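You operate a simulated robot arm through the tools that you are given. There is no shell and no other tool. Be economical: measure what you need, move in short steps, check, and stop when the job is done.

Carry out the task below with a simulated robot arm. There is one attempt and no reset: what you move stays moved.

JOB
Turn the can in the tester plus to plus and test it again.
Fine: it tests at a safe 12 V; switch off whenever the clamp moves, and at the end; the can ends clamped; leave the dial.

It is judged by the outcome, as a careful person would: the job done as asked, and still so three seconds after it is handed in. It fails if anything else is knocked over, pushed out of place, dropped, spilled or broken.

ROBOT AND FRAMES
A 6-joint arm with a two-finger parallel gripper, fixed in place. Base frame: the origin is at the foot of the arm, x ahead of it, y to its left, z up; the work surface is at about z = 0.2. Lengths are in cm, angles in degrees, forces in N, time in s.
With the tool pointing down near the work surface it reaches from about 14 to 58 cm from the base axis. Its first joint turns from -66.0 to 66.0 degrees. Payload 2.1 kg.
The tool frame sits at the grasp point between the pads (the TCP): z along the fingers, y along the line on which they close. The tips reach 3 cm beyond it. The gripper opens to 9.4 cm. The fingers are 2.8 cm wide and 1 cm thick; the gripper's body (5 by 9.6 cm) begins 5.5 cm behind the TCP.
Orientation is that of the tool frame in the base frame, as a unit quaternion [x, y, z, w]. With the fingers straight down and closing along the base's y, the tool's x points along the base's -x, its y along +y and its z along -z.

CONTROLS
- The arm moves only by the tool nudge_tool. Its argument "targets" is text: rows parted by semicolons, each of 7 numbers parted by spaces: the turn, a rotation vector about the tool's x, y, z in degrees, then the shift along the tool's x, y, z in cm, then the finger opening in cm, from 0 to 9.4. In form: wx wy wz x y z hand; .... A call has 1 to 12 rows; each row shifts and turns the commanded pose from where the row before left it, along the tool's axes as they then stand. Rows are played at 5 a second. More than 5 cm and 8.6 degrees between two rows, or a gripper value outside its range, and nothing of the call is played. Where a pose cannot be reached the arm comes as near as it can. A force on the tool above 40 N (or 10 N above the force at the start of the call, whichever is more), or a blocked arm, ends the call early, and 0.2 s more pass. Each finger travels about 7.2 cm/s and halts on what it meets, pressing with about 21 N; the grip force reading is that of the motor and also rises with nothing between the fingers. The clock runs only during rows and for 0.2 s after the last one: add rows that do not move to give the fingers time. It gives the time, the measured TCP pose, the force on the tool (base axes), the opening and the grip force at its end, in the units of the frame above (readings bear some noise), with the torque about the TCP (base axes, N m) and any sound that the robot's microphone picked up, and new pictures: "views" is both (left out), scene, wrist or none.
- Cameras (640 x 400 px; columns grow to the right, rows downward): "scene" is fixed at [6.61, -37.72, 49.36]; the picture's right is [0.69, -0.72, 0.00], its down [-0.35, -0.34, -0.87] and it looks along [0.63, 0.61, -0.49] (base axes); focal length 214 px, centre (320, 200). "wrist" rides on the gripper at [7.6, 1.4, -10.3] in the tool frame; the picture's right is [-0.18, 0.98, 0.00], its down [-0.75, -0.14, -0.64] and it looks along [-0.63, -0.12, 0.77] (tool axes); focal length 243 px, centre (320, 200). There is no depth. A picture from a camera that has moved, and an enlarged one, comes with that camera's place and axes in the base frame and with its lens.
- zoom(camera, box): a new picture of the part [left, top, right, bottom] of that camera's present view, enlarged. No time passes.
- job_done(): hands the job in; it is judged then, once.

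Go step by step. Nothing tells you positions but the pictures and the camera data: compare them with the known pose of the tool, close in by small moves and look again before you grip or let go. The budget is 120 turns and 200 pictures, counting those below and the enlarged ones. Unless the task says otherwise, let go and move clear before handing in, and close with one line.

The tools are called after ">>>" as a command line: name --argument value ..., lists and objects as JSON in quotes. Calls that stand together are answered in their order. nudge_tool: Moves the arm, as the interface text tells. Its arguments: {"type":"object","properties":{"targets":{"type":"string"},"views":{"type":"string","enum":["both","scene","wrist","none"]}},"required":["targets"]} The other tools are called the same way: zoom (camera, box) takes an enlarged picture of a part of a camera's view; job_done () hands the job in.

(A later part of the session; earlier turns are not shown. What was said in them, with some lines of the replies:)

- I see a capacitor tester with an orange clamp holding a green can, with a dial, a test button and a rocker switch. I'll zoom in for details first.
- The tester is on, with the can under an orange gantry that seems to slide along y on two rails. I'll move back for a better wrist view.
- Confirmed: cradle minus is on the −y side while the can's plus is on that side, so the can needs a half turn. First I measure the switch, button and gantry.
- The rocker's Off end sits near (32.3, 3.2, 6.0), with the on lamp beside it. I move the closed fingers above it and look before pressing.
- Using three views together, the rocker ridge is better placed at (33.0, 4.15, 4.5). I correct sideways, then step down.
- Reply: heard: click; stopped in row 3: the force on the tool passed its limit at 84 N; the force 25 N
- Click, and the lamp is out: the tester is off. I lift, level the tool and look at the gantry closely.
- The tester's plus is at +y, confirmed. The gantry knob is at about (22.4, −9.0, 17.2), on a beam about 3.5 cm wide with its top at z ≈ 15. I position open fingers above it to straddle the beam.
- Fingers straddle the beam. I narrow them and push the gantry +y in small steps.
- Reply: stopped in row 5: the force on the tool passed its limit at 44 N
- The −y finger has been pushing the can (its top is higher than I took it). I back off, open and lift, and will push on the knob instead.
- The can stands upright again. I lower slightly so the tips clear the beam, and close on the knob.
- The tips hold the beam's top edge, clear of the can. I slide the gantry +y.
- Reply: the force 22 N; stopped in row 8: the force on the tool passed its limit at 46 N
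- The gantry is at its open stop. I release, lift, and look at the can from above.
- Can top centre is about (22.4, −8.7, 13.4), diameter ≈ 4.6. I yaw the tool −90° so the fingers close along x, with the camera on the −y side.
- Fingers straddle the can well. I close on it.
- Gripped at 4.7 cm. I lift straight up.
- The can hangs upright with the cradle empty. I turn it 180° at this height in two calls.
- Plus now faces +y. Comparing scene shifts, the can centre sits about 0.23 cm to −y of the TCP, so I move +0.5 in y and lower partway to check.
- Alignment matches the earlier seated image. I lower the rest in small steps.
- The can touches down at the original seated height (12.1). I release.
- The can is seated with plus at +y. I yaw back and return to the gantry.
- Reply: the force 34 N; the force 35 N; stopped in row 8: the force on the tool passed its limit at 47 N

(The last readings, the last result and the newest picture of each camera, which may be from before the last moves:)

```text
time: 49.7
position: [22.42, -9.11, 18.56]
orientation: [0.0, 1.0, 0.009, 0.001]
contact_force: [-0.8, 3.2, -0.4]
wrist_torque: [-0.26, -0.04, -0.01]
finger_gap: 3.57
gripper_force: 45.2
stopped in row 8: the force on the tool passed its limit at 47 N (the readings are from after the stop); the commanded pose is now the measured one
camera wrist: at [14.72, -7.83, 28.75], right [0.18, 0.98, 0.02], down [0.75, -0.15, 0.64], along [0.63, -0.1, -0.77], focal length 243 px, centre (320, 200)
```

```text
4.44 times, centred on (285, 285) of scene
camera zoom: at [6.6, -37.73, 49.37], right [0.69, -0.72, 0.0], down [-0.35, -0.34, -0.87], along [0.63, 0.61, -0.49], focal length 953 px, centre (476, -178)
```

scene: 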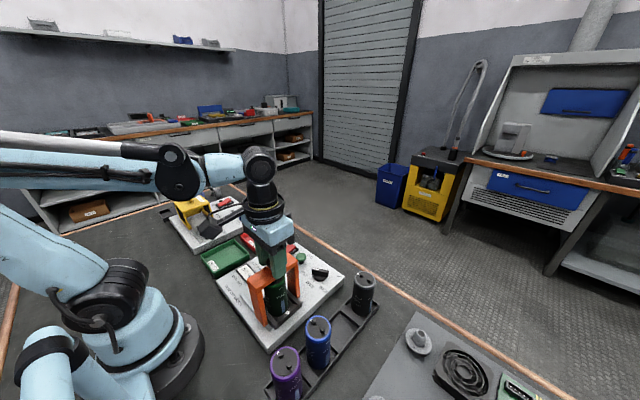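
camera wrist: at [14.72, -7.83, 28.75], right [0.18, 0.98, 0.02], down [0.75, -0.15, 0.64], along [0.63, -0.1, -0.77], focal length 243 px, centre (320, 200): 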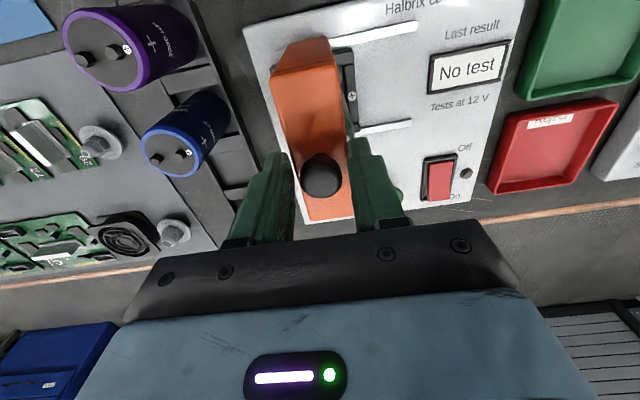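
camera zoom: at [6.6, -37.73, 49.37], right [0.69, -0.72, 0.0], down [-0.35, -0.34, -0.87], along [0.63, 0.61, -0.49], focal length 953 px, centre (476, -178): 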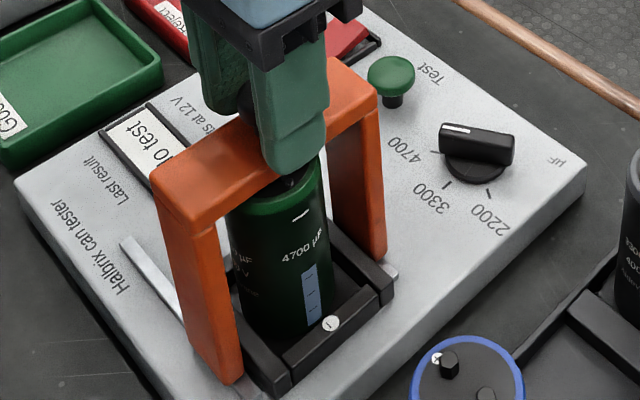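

The gantry is at its closed stop, feet where they were originally. I release, rise, and go to the switch's On end.

>>> nudge_tool --targets "0 0 0 0 0 0 4.5;0 0 0 0 0 0 6.4;0 0 0 0 0 0 6.4;1 0 0 0 0 -2.5 6.4;0 0 0 0 0 -3.5 6.4;0 0 0 -3.03 2.65 0 3;0 0 0 -3.03 2.65 0 0;0 0 0 -3.03 2.65 0 0;0 0 0 -3.03 2.65 0 0;0 0 0 -3.03 2.65 0 0;0 0 0 0 0 0 0" --views "wrist"

>>> zoom --camera "wrist" --box '[160, 0, 440, 170]'

>>> zoom --camera "scene" --box '[240, 220, 330, 330]'

```text
time: 52.1
position: [37.67, 4.01, 24.89]
orientation: [0.0, 1.0, 0.0, 0.0]
contact_force: [0.2, -0.2, 1.0]
wrist_torque: [0.03, 0.02, -0.01]
finger_gap: 0.0
gripper_force: 21.0
camera wrist: at [29.98, 5.39, 34.98], right [0.18, 0.98, 0.0], down [0.75, -0.14, 0.64], along [0.63, -0.12, -0.77], focal length 243 px, centre (320, 200)
```

wrist: 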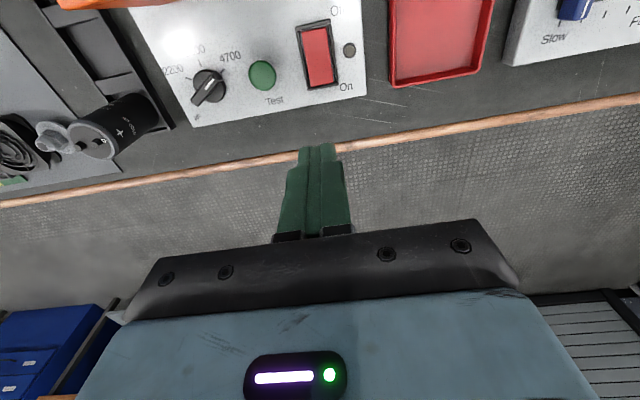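

```text
2.29 times, centred on (300, 85) of wrist
camera zoom: at [29.98, 5.39, 34.98], right [0.18, 0.98, 0.0], down [0.75, -0.14, 0.64], along [0.63, -0.12, -0.77], focal length 555 px, centre (366, 463)
```

zoom: 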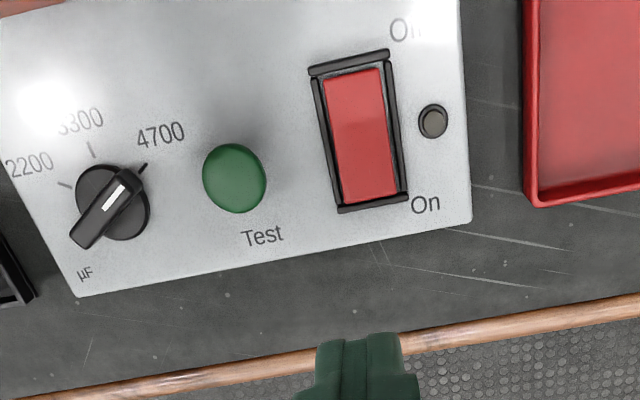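

```text
3.64 times, centred on (285, 275) of scene
camera zoom: at [6.61, -37.72, 49.36], right [0.69, -0.72, 0.0], down [-0.35, -0.34, -0.87], along [0.63, 0.61, -0.49], focal length 780 px, centre (447, -73)
```

zoom: 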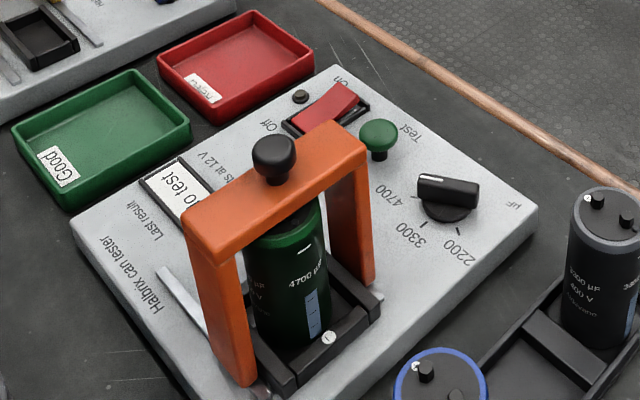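

>>> nudge_tool --targets "0 0 0 0.47 0.15 0 0;0 -7 0 0 0 0 0;0 -7 0 0 0 0 0;0 -6 0 0 0 0 0;0 0 0 1.325 0 3.643 0;0 0 0 1.325 0 3.643 0;0 0 0 1.325 0 3.643 0;0 0 0 1.325 0 3.643 0;0 0 0 0 0 0 0" --views "wrist"

>>> zoom --camera "wrist" --box '[230, 0, 430, 160]'

>>> zoom --camera "scene" --box '[260, 220, 330, 275]'

```text
time: 54.1
position: [37.09, 4.24, 8.86]
orientation: [0.0, 0.985, -0.001, 0.174]
contact_force: [0.0, 0.2, -0.7]
wrist_torque: [-0.01, 0.0, 0.04]
finger_gap: 0.03
gripper_force: 21.0
camera wrist: at [26.45, 5.65, 15.87], right [0.17, 0.98, 0.06], down [0.49, -0.14, 0.86], along [0.86, -0.12, -0.5], focal length 243 px, centre (320, 200)
```

wrist: 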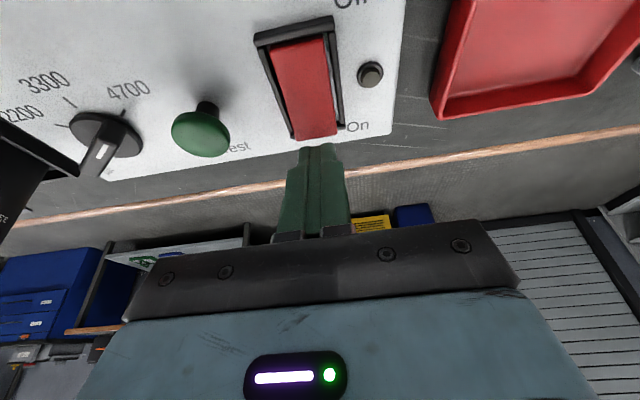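

```text
2.50 times, centred on (330, 80) of wrist
camera zoom: at [26.45, 5.65, 15.87], right [0.17, 0.98, 0.06], down [0.49, -0.14, 0.86], along [0.86, -0.12, -0.5], focal length 606 px, centre (295, 500)
```

zoom: 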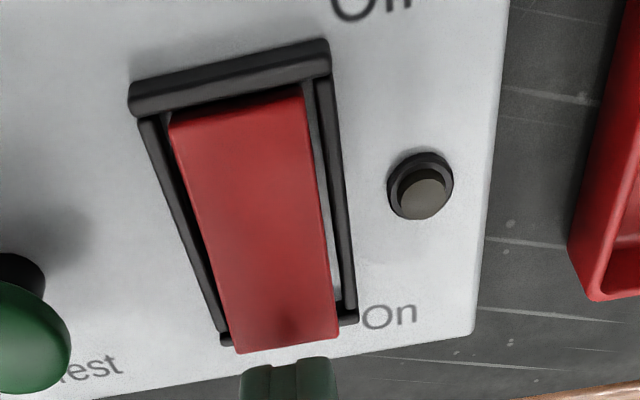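

```text
7.27 times, centred on (295, 248) of scene
camera zoom: at [6.61, -37.72, 49.36], right [0.69, -0.72, 0.0], down [-0.35, -0.34, -0.87], along [0.63, 0.61, -0.49], focal length 1560 px, centre (502, -146)
```

zoom: 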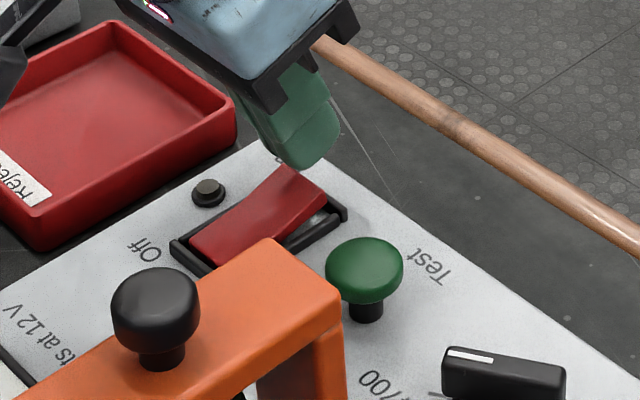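

>>> nudge_tool --targets "0 0 0 0.137 0 0.376 0;0 0 0 0.137 0 0.376 0;0 0 0 0.086 0 0.235 0;0 0 0 0.086 0 0.235 0;0 0 0 0.068 0 0.188 0;0 0 0 0.068 0 0.188 0;0 0 0 0.068 0 0.188 0;0 0 0 0.068 0 0.188 0" --views "wrist"

```text
time: 55.8
position: [37.15, 4.27, 7.26]
orientation: [0.0, 0.984, 0.0, 0.177]
contact_force: [-1.2, -1.3, 12.5]
wrist_torque: [-0.01, 0.08, -0.01]
finger_gap: 0.0
gripper_force: 20.9
heard: click
stopped in row 8: the force on the tool passed its limit at 64 N (the readings are from after the stop); the commanded pose is now the measured one
camera wrist: at [26.47, 5.69, 14.17], right [0.17, 0.98, 0.06], down [0.48, -0.14, 0.86], along [0.86, -0.12, -0.5], focal length 243 px, centre (320, 200)
```

wrist: 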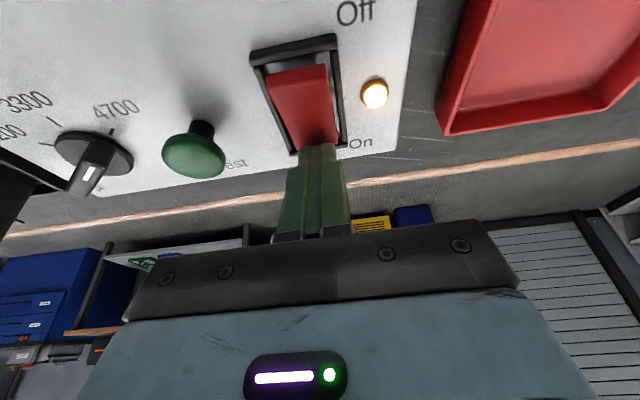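

The lamp is lit. I lift, level, and move above the Test button.

>>> nudge_tool --targets "0 0 0 -1.368 0 -3.76 0;0 0 0 -1.368 0 -3.76 0;0 7 0 0 0 0 0;0 7 0 0 0 0 0;0 6.4 0 0 0 0 0;0 0 0 0.9 -3.2 0 0;0 0 0 0.85 -3.2 0 0;0 0 0 0 0 3 0;0 0 0 0 0 2.4 0;0 0 0 0 0 0 0"

>>> zoom --camera "wrist" --box '[230, 0, 430, 160]'

>>> zoom --camera "scene" --box '[260, 220, 330, 275]'

```text
time: 58.0
position: [35.47, -2.07, 9.88]
orientation: [-0.001, 1.0, -0.001, -0.001]
contact_force: [-0.2, 0.7, 0.1]
wrist_torque: [0.01, 0.03, 0.01]
finger_gap: 0.0
gripper_force: 20.8
camera wrist: at [27.74, -0.71, 20.08], right [0.18, 0.98, 0.0], down [0.76, -0.14, 0.64], along [0.63, -0.12, -0.77], focal length 243 px, centre (320, 200)
```

scene: 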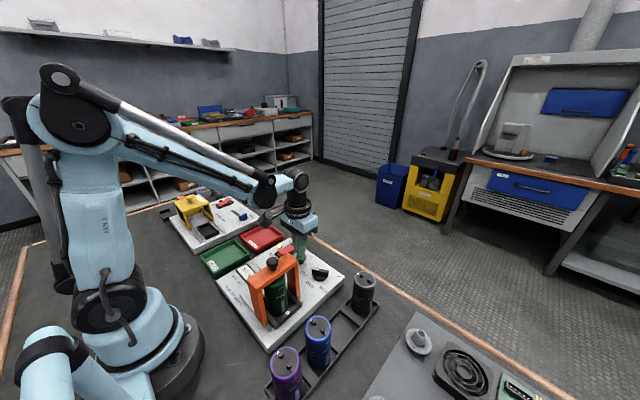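
wrist: 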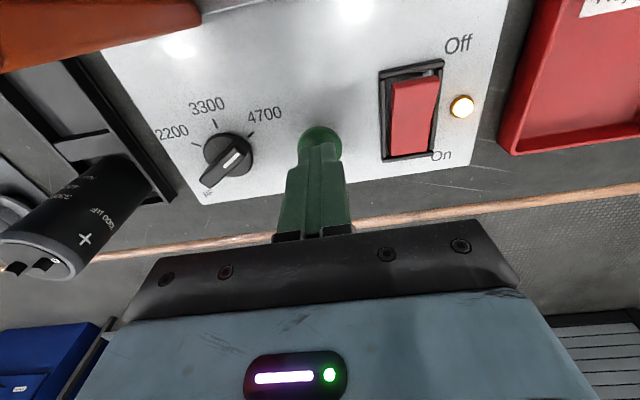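

```text
2.50 times, centred on (330, 80) of wrist
camera zoom: at [27.74, -0.71, 20.08], right [0.18, 0.98, 0.0], down [0.76, -0.14, 0.64], along [0.63, -0.12, -0.77], focal length 606 px, centre (295, 500)
```

zoom: 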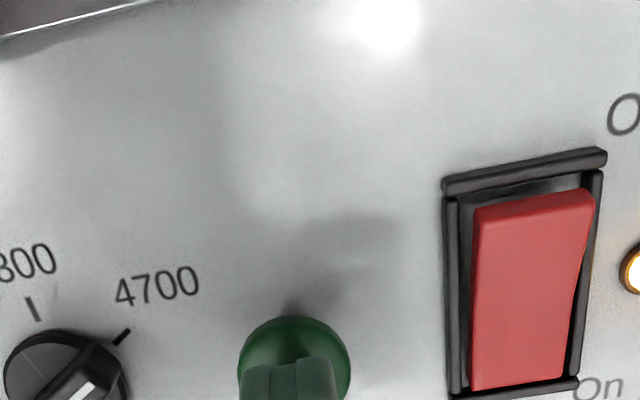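

```text
7.27 times, centred on (295, 248) of scene
camera zoom: at [6.61, -37.72, 49.36], right [0.69, -0.72, 0.0], down [-0.35, -0.34, -0.87], along [0.63, 0.61, -0.49], focal length 1560 px, centre (502, -146)
```

zoom: 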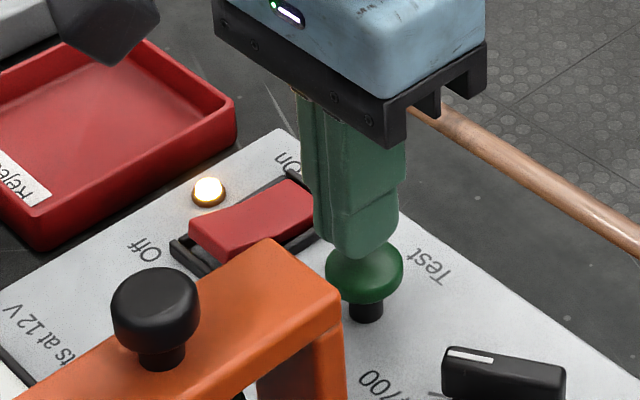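

Aligned on the button. I press in small steps.

>>> nudge_tool --targets "0 0 0 0 0 0.2 0;0 0 0 0 0 0.2 0;0 0 0 0 0 0.2 0;0 0 0 0 0 0.2 0;0 0 0 0 0 0.2 0;0 0 0 0 0 0.2 0;0 0 0 0 0 0.2 0"

>>> zoom --camera "scene" --box '[230, 230, 330, 310]'

```text
time: 59.5
position: [35.37, -2.28, 8.42]
orientation: [0.0, 1.0, -0.001, -0.002]
contact_force: [-1.7, -0.5, 1.1]
wrist_torque: [-0.01, -0.02, 0.01]
finger_gap: 0.0
gripper_force: 21.2
camera wrist: at [27.76, -0.76, 18.63], right [0.18, 0.98, 0.0], down [0.76, -0.14, 0.64], along [0.63, -0.12, -0.77], focal length 243 px, centre (320, 200)
```

scene: 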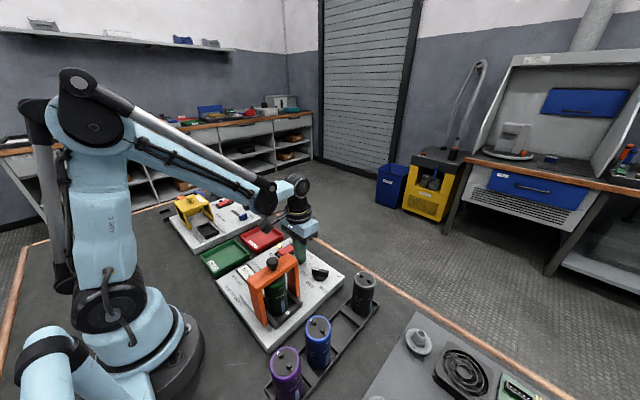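
wrist: 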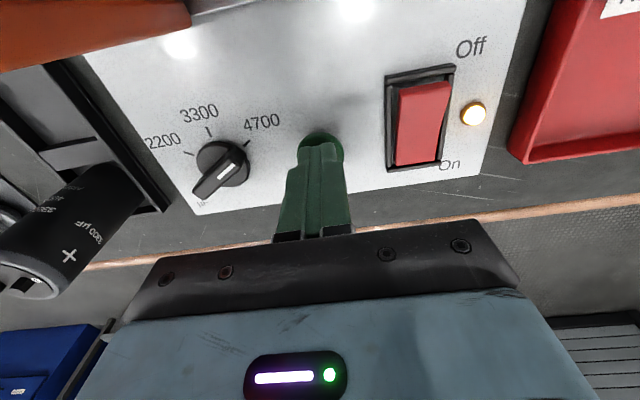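

```text
5.00 times, centred on (280, 270) of scene
camera zoom: at [6.61, -37.72, 49.36], right [0.69, -0.72, 0.0], down [-0.35, -0.34, -0.87], along [0.63, 0.61, -0.49], focal length 1072 px, centre (520, -150)
```

zoom: 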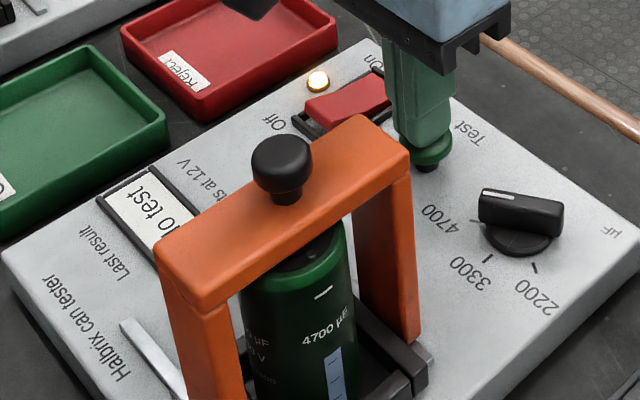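

Just about to touch (or lightly touching); no click yet, so I press further.

>>> nudge_tool --targets "0 0 0 0 0 0.2 0;0 0 0 0 0 0.2 0;0 0 0 0 0 0.2 0;0 0 0 0 0 0.2 0;0 0 0 0 0 0.2 0" --views "none"

>>> zoom --camera "scene" --box '[230, 230, 330, 310]'

```text
time: 60.8
position: [35.3, -2.21, 7.3]
orientation: [-0.001, 1.0, 0.0, -0.001]
contact_force: [1.1, 0.4, 4.6]
wrist_torque: [0.0, -0.07, 0.0]
finger_gap: 0.02
gripper_force: 21.3
heard: click
```

```text
5.00 times, centred on (280, 270) of scene
camera zoom: at [6.61, -37.72, 49.36], right [0.69, -0.72, 0.0], down [-0.35, -0.34, -0.87], along [0.63, 0.61, -0.49], focal length 1072 px, centre (520, -150)
```

zoom: 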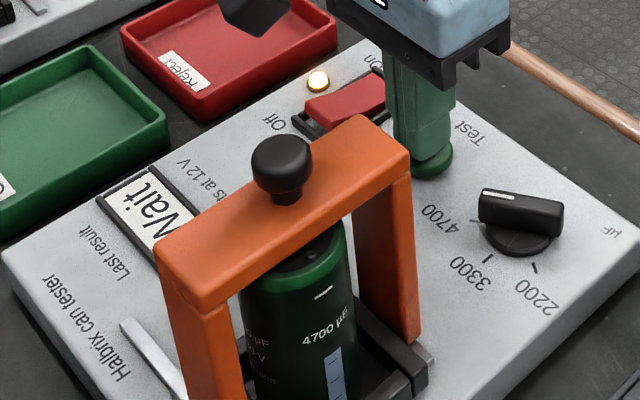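

The display reads "Wait": the test is running. I lift off the button and wait for the result.

>>> nudge_tool --targets "0 0 0 0 0 -2 0;0 0 0 0 0 -3 0;0 0 0 0 0 -3 0;0 0 0 0 0 0 0;0 0 0 0 0 0 0;0 0 0 0 0 0 0;0 0 0 0 0 0 0;0 0 0 0 0 0 0;0 0 0 0 0 0 0;0 0 0 0 0 0 0;0 0 0 0 0 0 0;0 0 0 0 0 0 0" --views "none"

>>> zoom --camera "scene" --box '[230, 230, 330, 310]'

```text
time: 63.4
position: [35.15, -2.17, 15.5]
orientation: [0.0, 1.0, -0.001, -0.002]
contact_force: [-0.7, 0.4, 0.4]
wrist_torque: [0.0, 0.0, 0.0]
finger_gap: 0.0
gripper_force: 21.2
```

```text
5.00 times, centred on (280, 270) of scene
camera zoom: at [6.61, -37.72, 49.36], right [0.69, -0.72, 0.0], down [-0.35, -0.34, -0.87], along [0.63, 0.61, -0.49], focal length 1072 px, centre (520, -150)
```

zoom: 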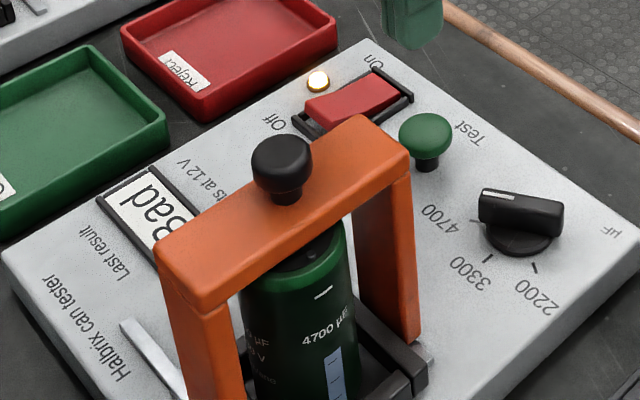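

The test completed with a clear verdict: "Bad". Now I switch off, repeating the earlier press on the Off end.

>>> nudge_tool --targets "0 0 0 0.55 3.15 0 0;0 0 0 0.55 3.15 0 0;0 -7 0 0 0 0 0;0 -7 0 0 0 0 0;0 -6 0 0 0 0 0;0 0 0 1.2 0 3.29 0;0 0 0 1.2 0 3.29 0;0 0 0 0 0 0 0" --views "none"

>>> zoom --camera "wrist" --box '[230, 0, 430, 160]'

```text
time: 65.2
position: [34.06, 4.17, 8.33]
orientation: [0.0, 0.985, -0.002, 0.172]
contact_force: [0.1, 0.0, 0.1]
wrist_torque: [0.02, 0.02, 0.0]
finger_gap: 0.03
gripper_force: 20.7
```

```text
2.50 times, centred on (330, 80) of wrist
camera zoom: at [23.51, 5.58, 15.31], right [0.17, 0.98, 0.06], down [0.49, -0.14, 0.86], along [0.85, -0.12, -0.51], focal length 606 px, centre (295, 500)
```

zoom: 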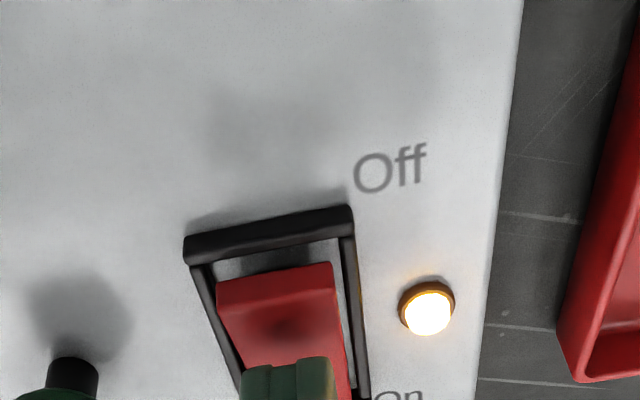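

>>> nudge_tool --targets "0 0 0 0.1 0 0.282 0;0 0 0 0.068 0 0.188 0;0 0 0 0.068 0 0.188 0;0 0 0 0.068 0 0.188 0;0 0 0 0.068 0 0.188 0;0 0 0 0.068 0 0.188 0;0 0 0 0.068 0 0.188 0" --views "wrist"

```text
time: 66.5
position: [34.33, 4.13, 7.33]
orientation: [0.001, 0.985, -0.002, 0.172]
contact_force: [-4.5, 0.7, 19.6]
wrist_torque: [0.01, 0.24, 0.08]
finger_gap: 0.0
gripper_force: 20.8
heard: click
stopped in row 6: the force on the tool passed its limit at 58 N (the readings are from after the stop); the commanded pose is now the measured one
camera wrist: at [23.6, 5.6, 14.33], right [0.17, 0.98, 0.06], down [0.49, -0.14, 0.86], along [0.85, -0.12, -0.51], focal length 243 px, centre (320, 200)
```

wrist: 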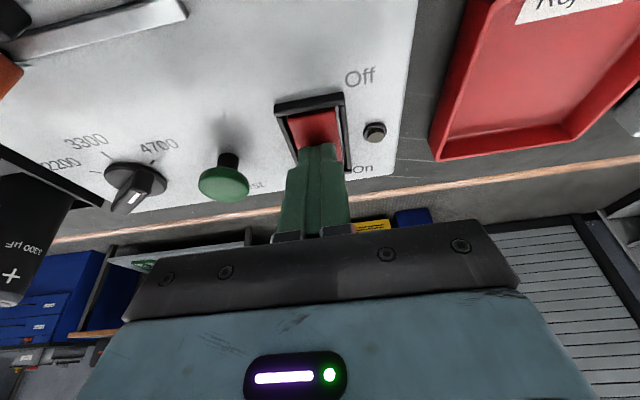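

Lamp out: the tester is off. I move clear and take a last look.

>>> nudge_tool --targets "0 0 0 -1.368 0 -3.76 0;0 0 0 -1.368 0 -3.76 0;0 0 0 -1.368 0 -3.76 0;0 0 0 -1.368 0 -3.76 0;0 7 0 0 0 0 0;0 7 0 0 0 0 0;0 6 0 0 0 -2 0;0 0 0 0 0 0 0"

>>> zoom --camera "scene" --box '[215, 225, 335, 335]'

```text
time: 68.3
position: [34.0, 4.2, 25.33]
orientation: [0.0, 1.0, -0.001, -0.002]
contact_force: [-0.8, -0.4, -0.1]
wrist_torque: [0.0, 0.02, 0.01]
finger_gap: 0.0
gripper_force: 21.1
camera wrist: at [26.52, 5.66, 35.56], right [0.18, 0.98, 0.0], down [0.76, -0.14, 0.64], along [0.63, -0.12, -0.77], focal length 243 px, centre (320, 200)
```

scene: 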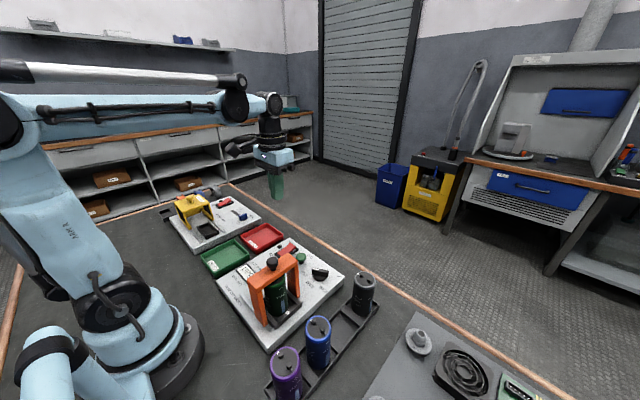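
wrist: 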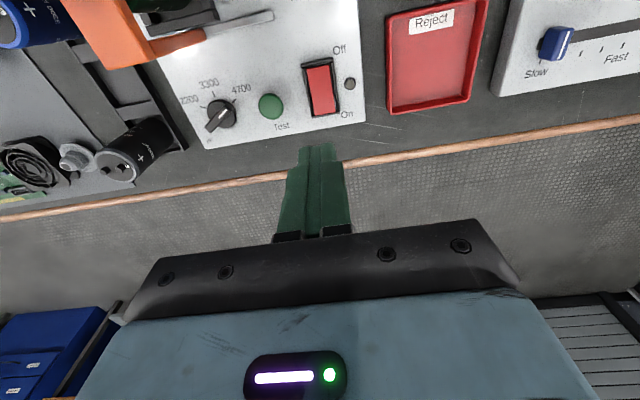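

```text
3.64 times, centred on (275, 280) of scene
camera zoom: at [6.61, -37.72, 49.36], right [0.69, -0.72, 0.0], down [-0.35, -0.34, -0.87], along [0.63, 0.61, -0.49], focal length 780 px, centre (484, -91)
```

zoom: 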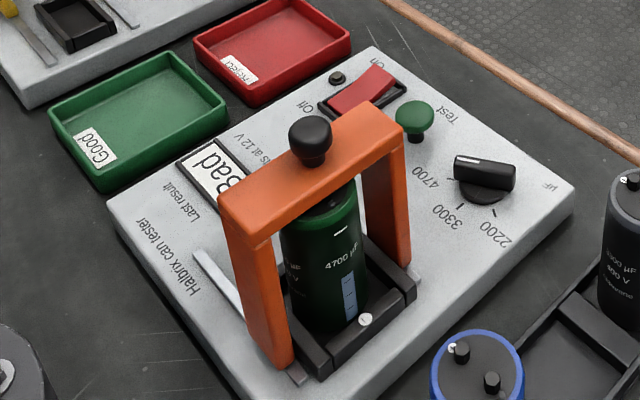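

The can is clamped plus to plus, the result reads "Bad", the lamp is out, the dial is unchanged and nothing else has moved. I hand in.

>>> job_done

```text
The job is handed in.
```

The can is now turned plus to plus and was tested again at 12 V. It read "Bad". It is still clamped, the tester is off and the dial is untouched. On my first try at opening the clamp, a finger pushed the can and it leaned briefly. It stood upright again when I backed off.
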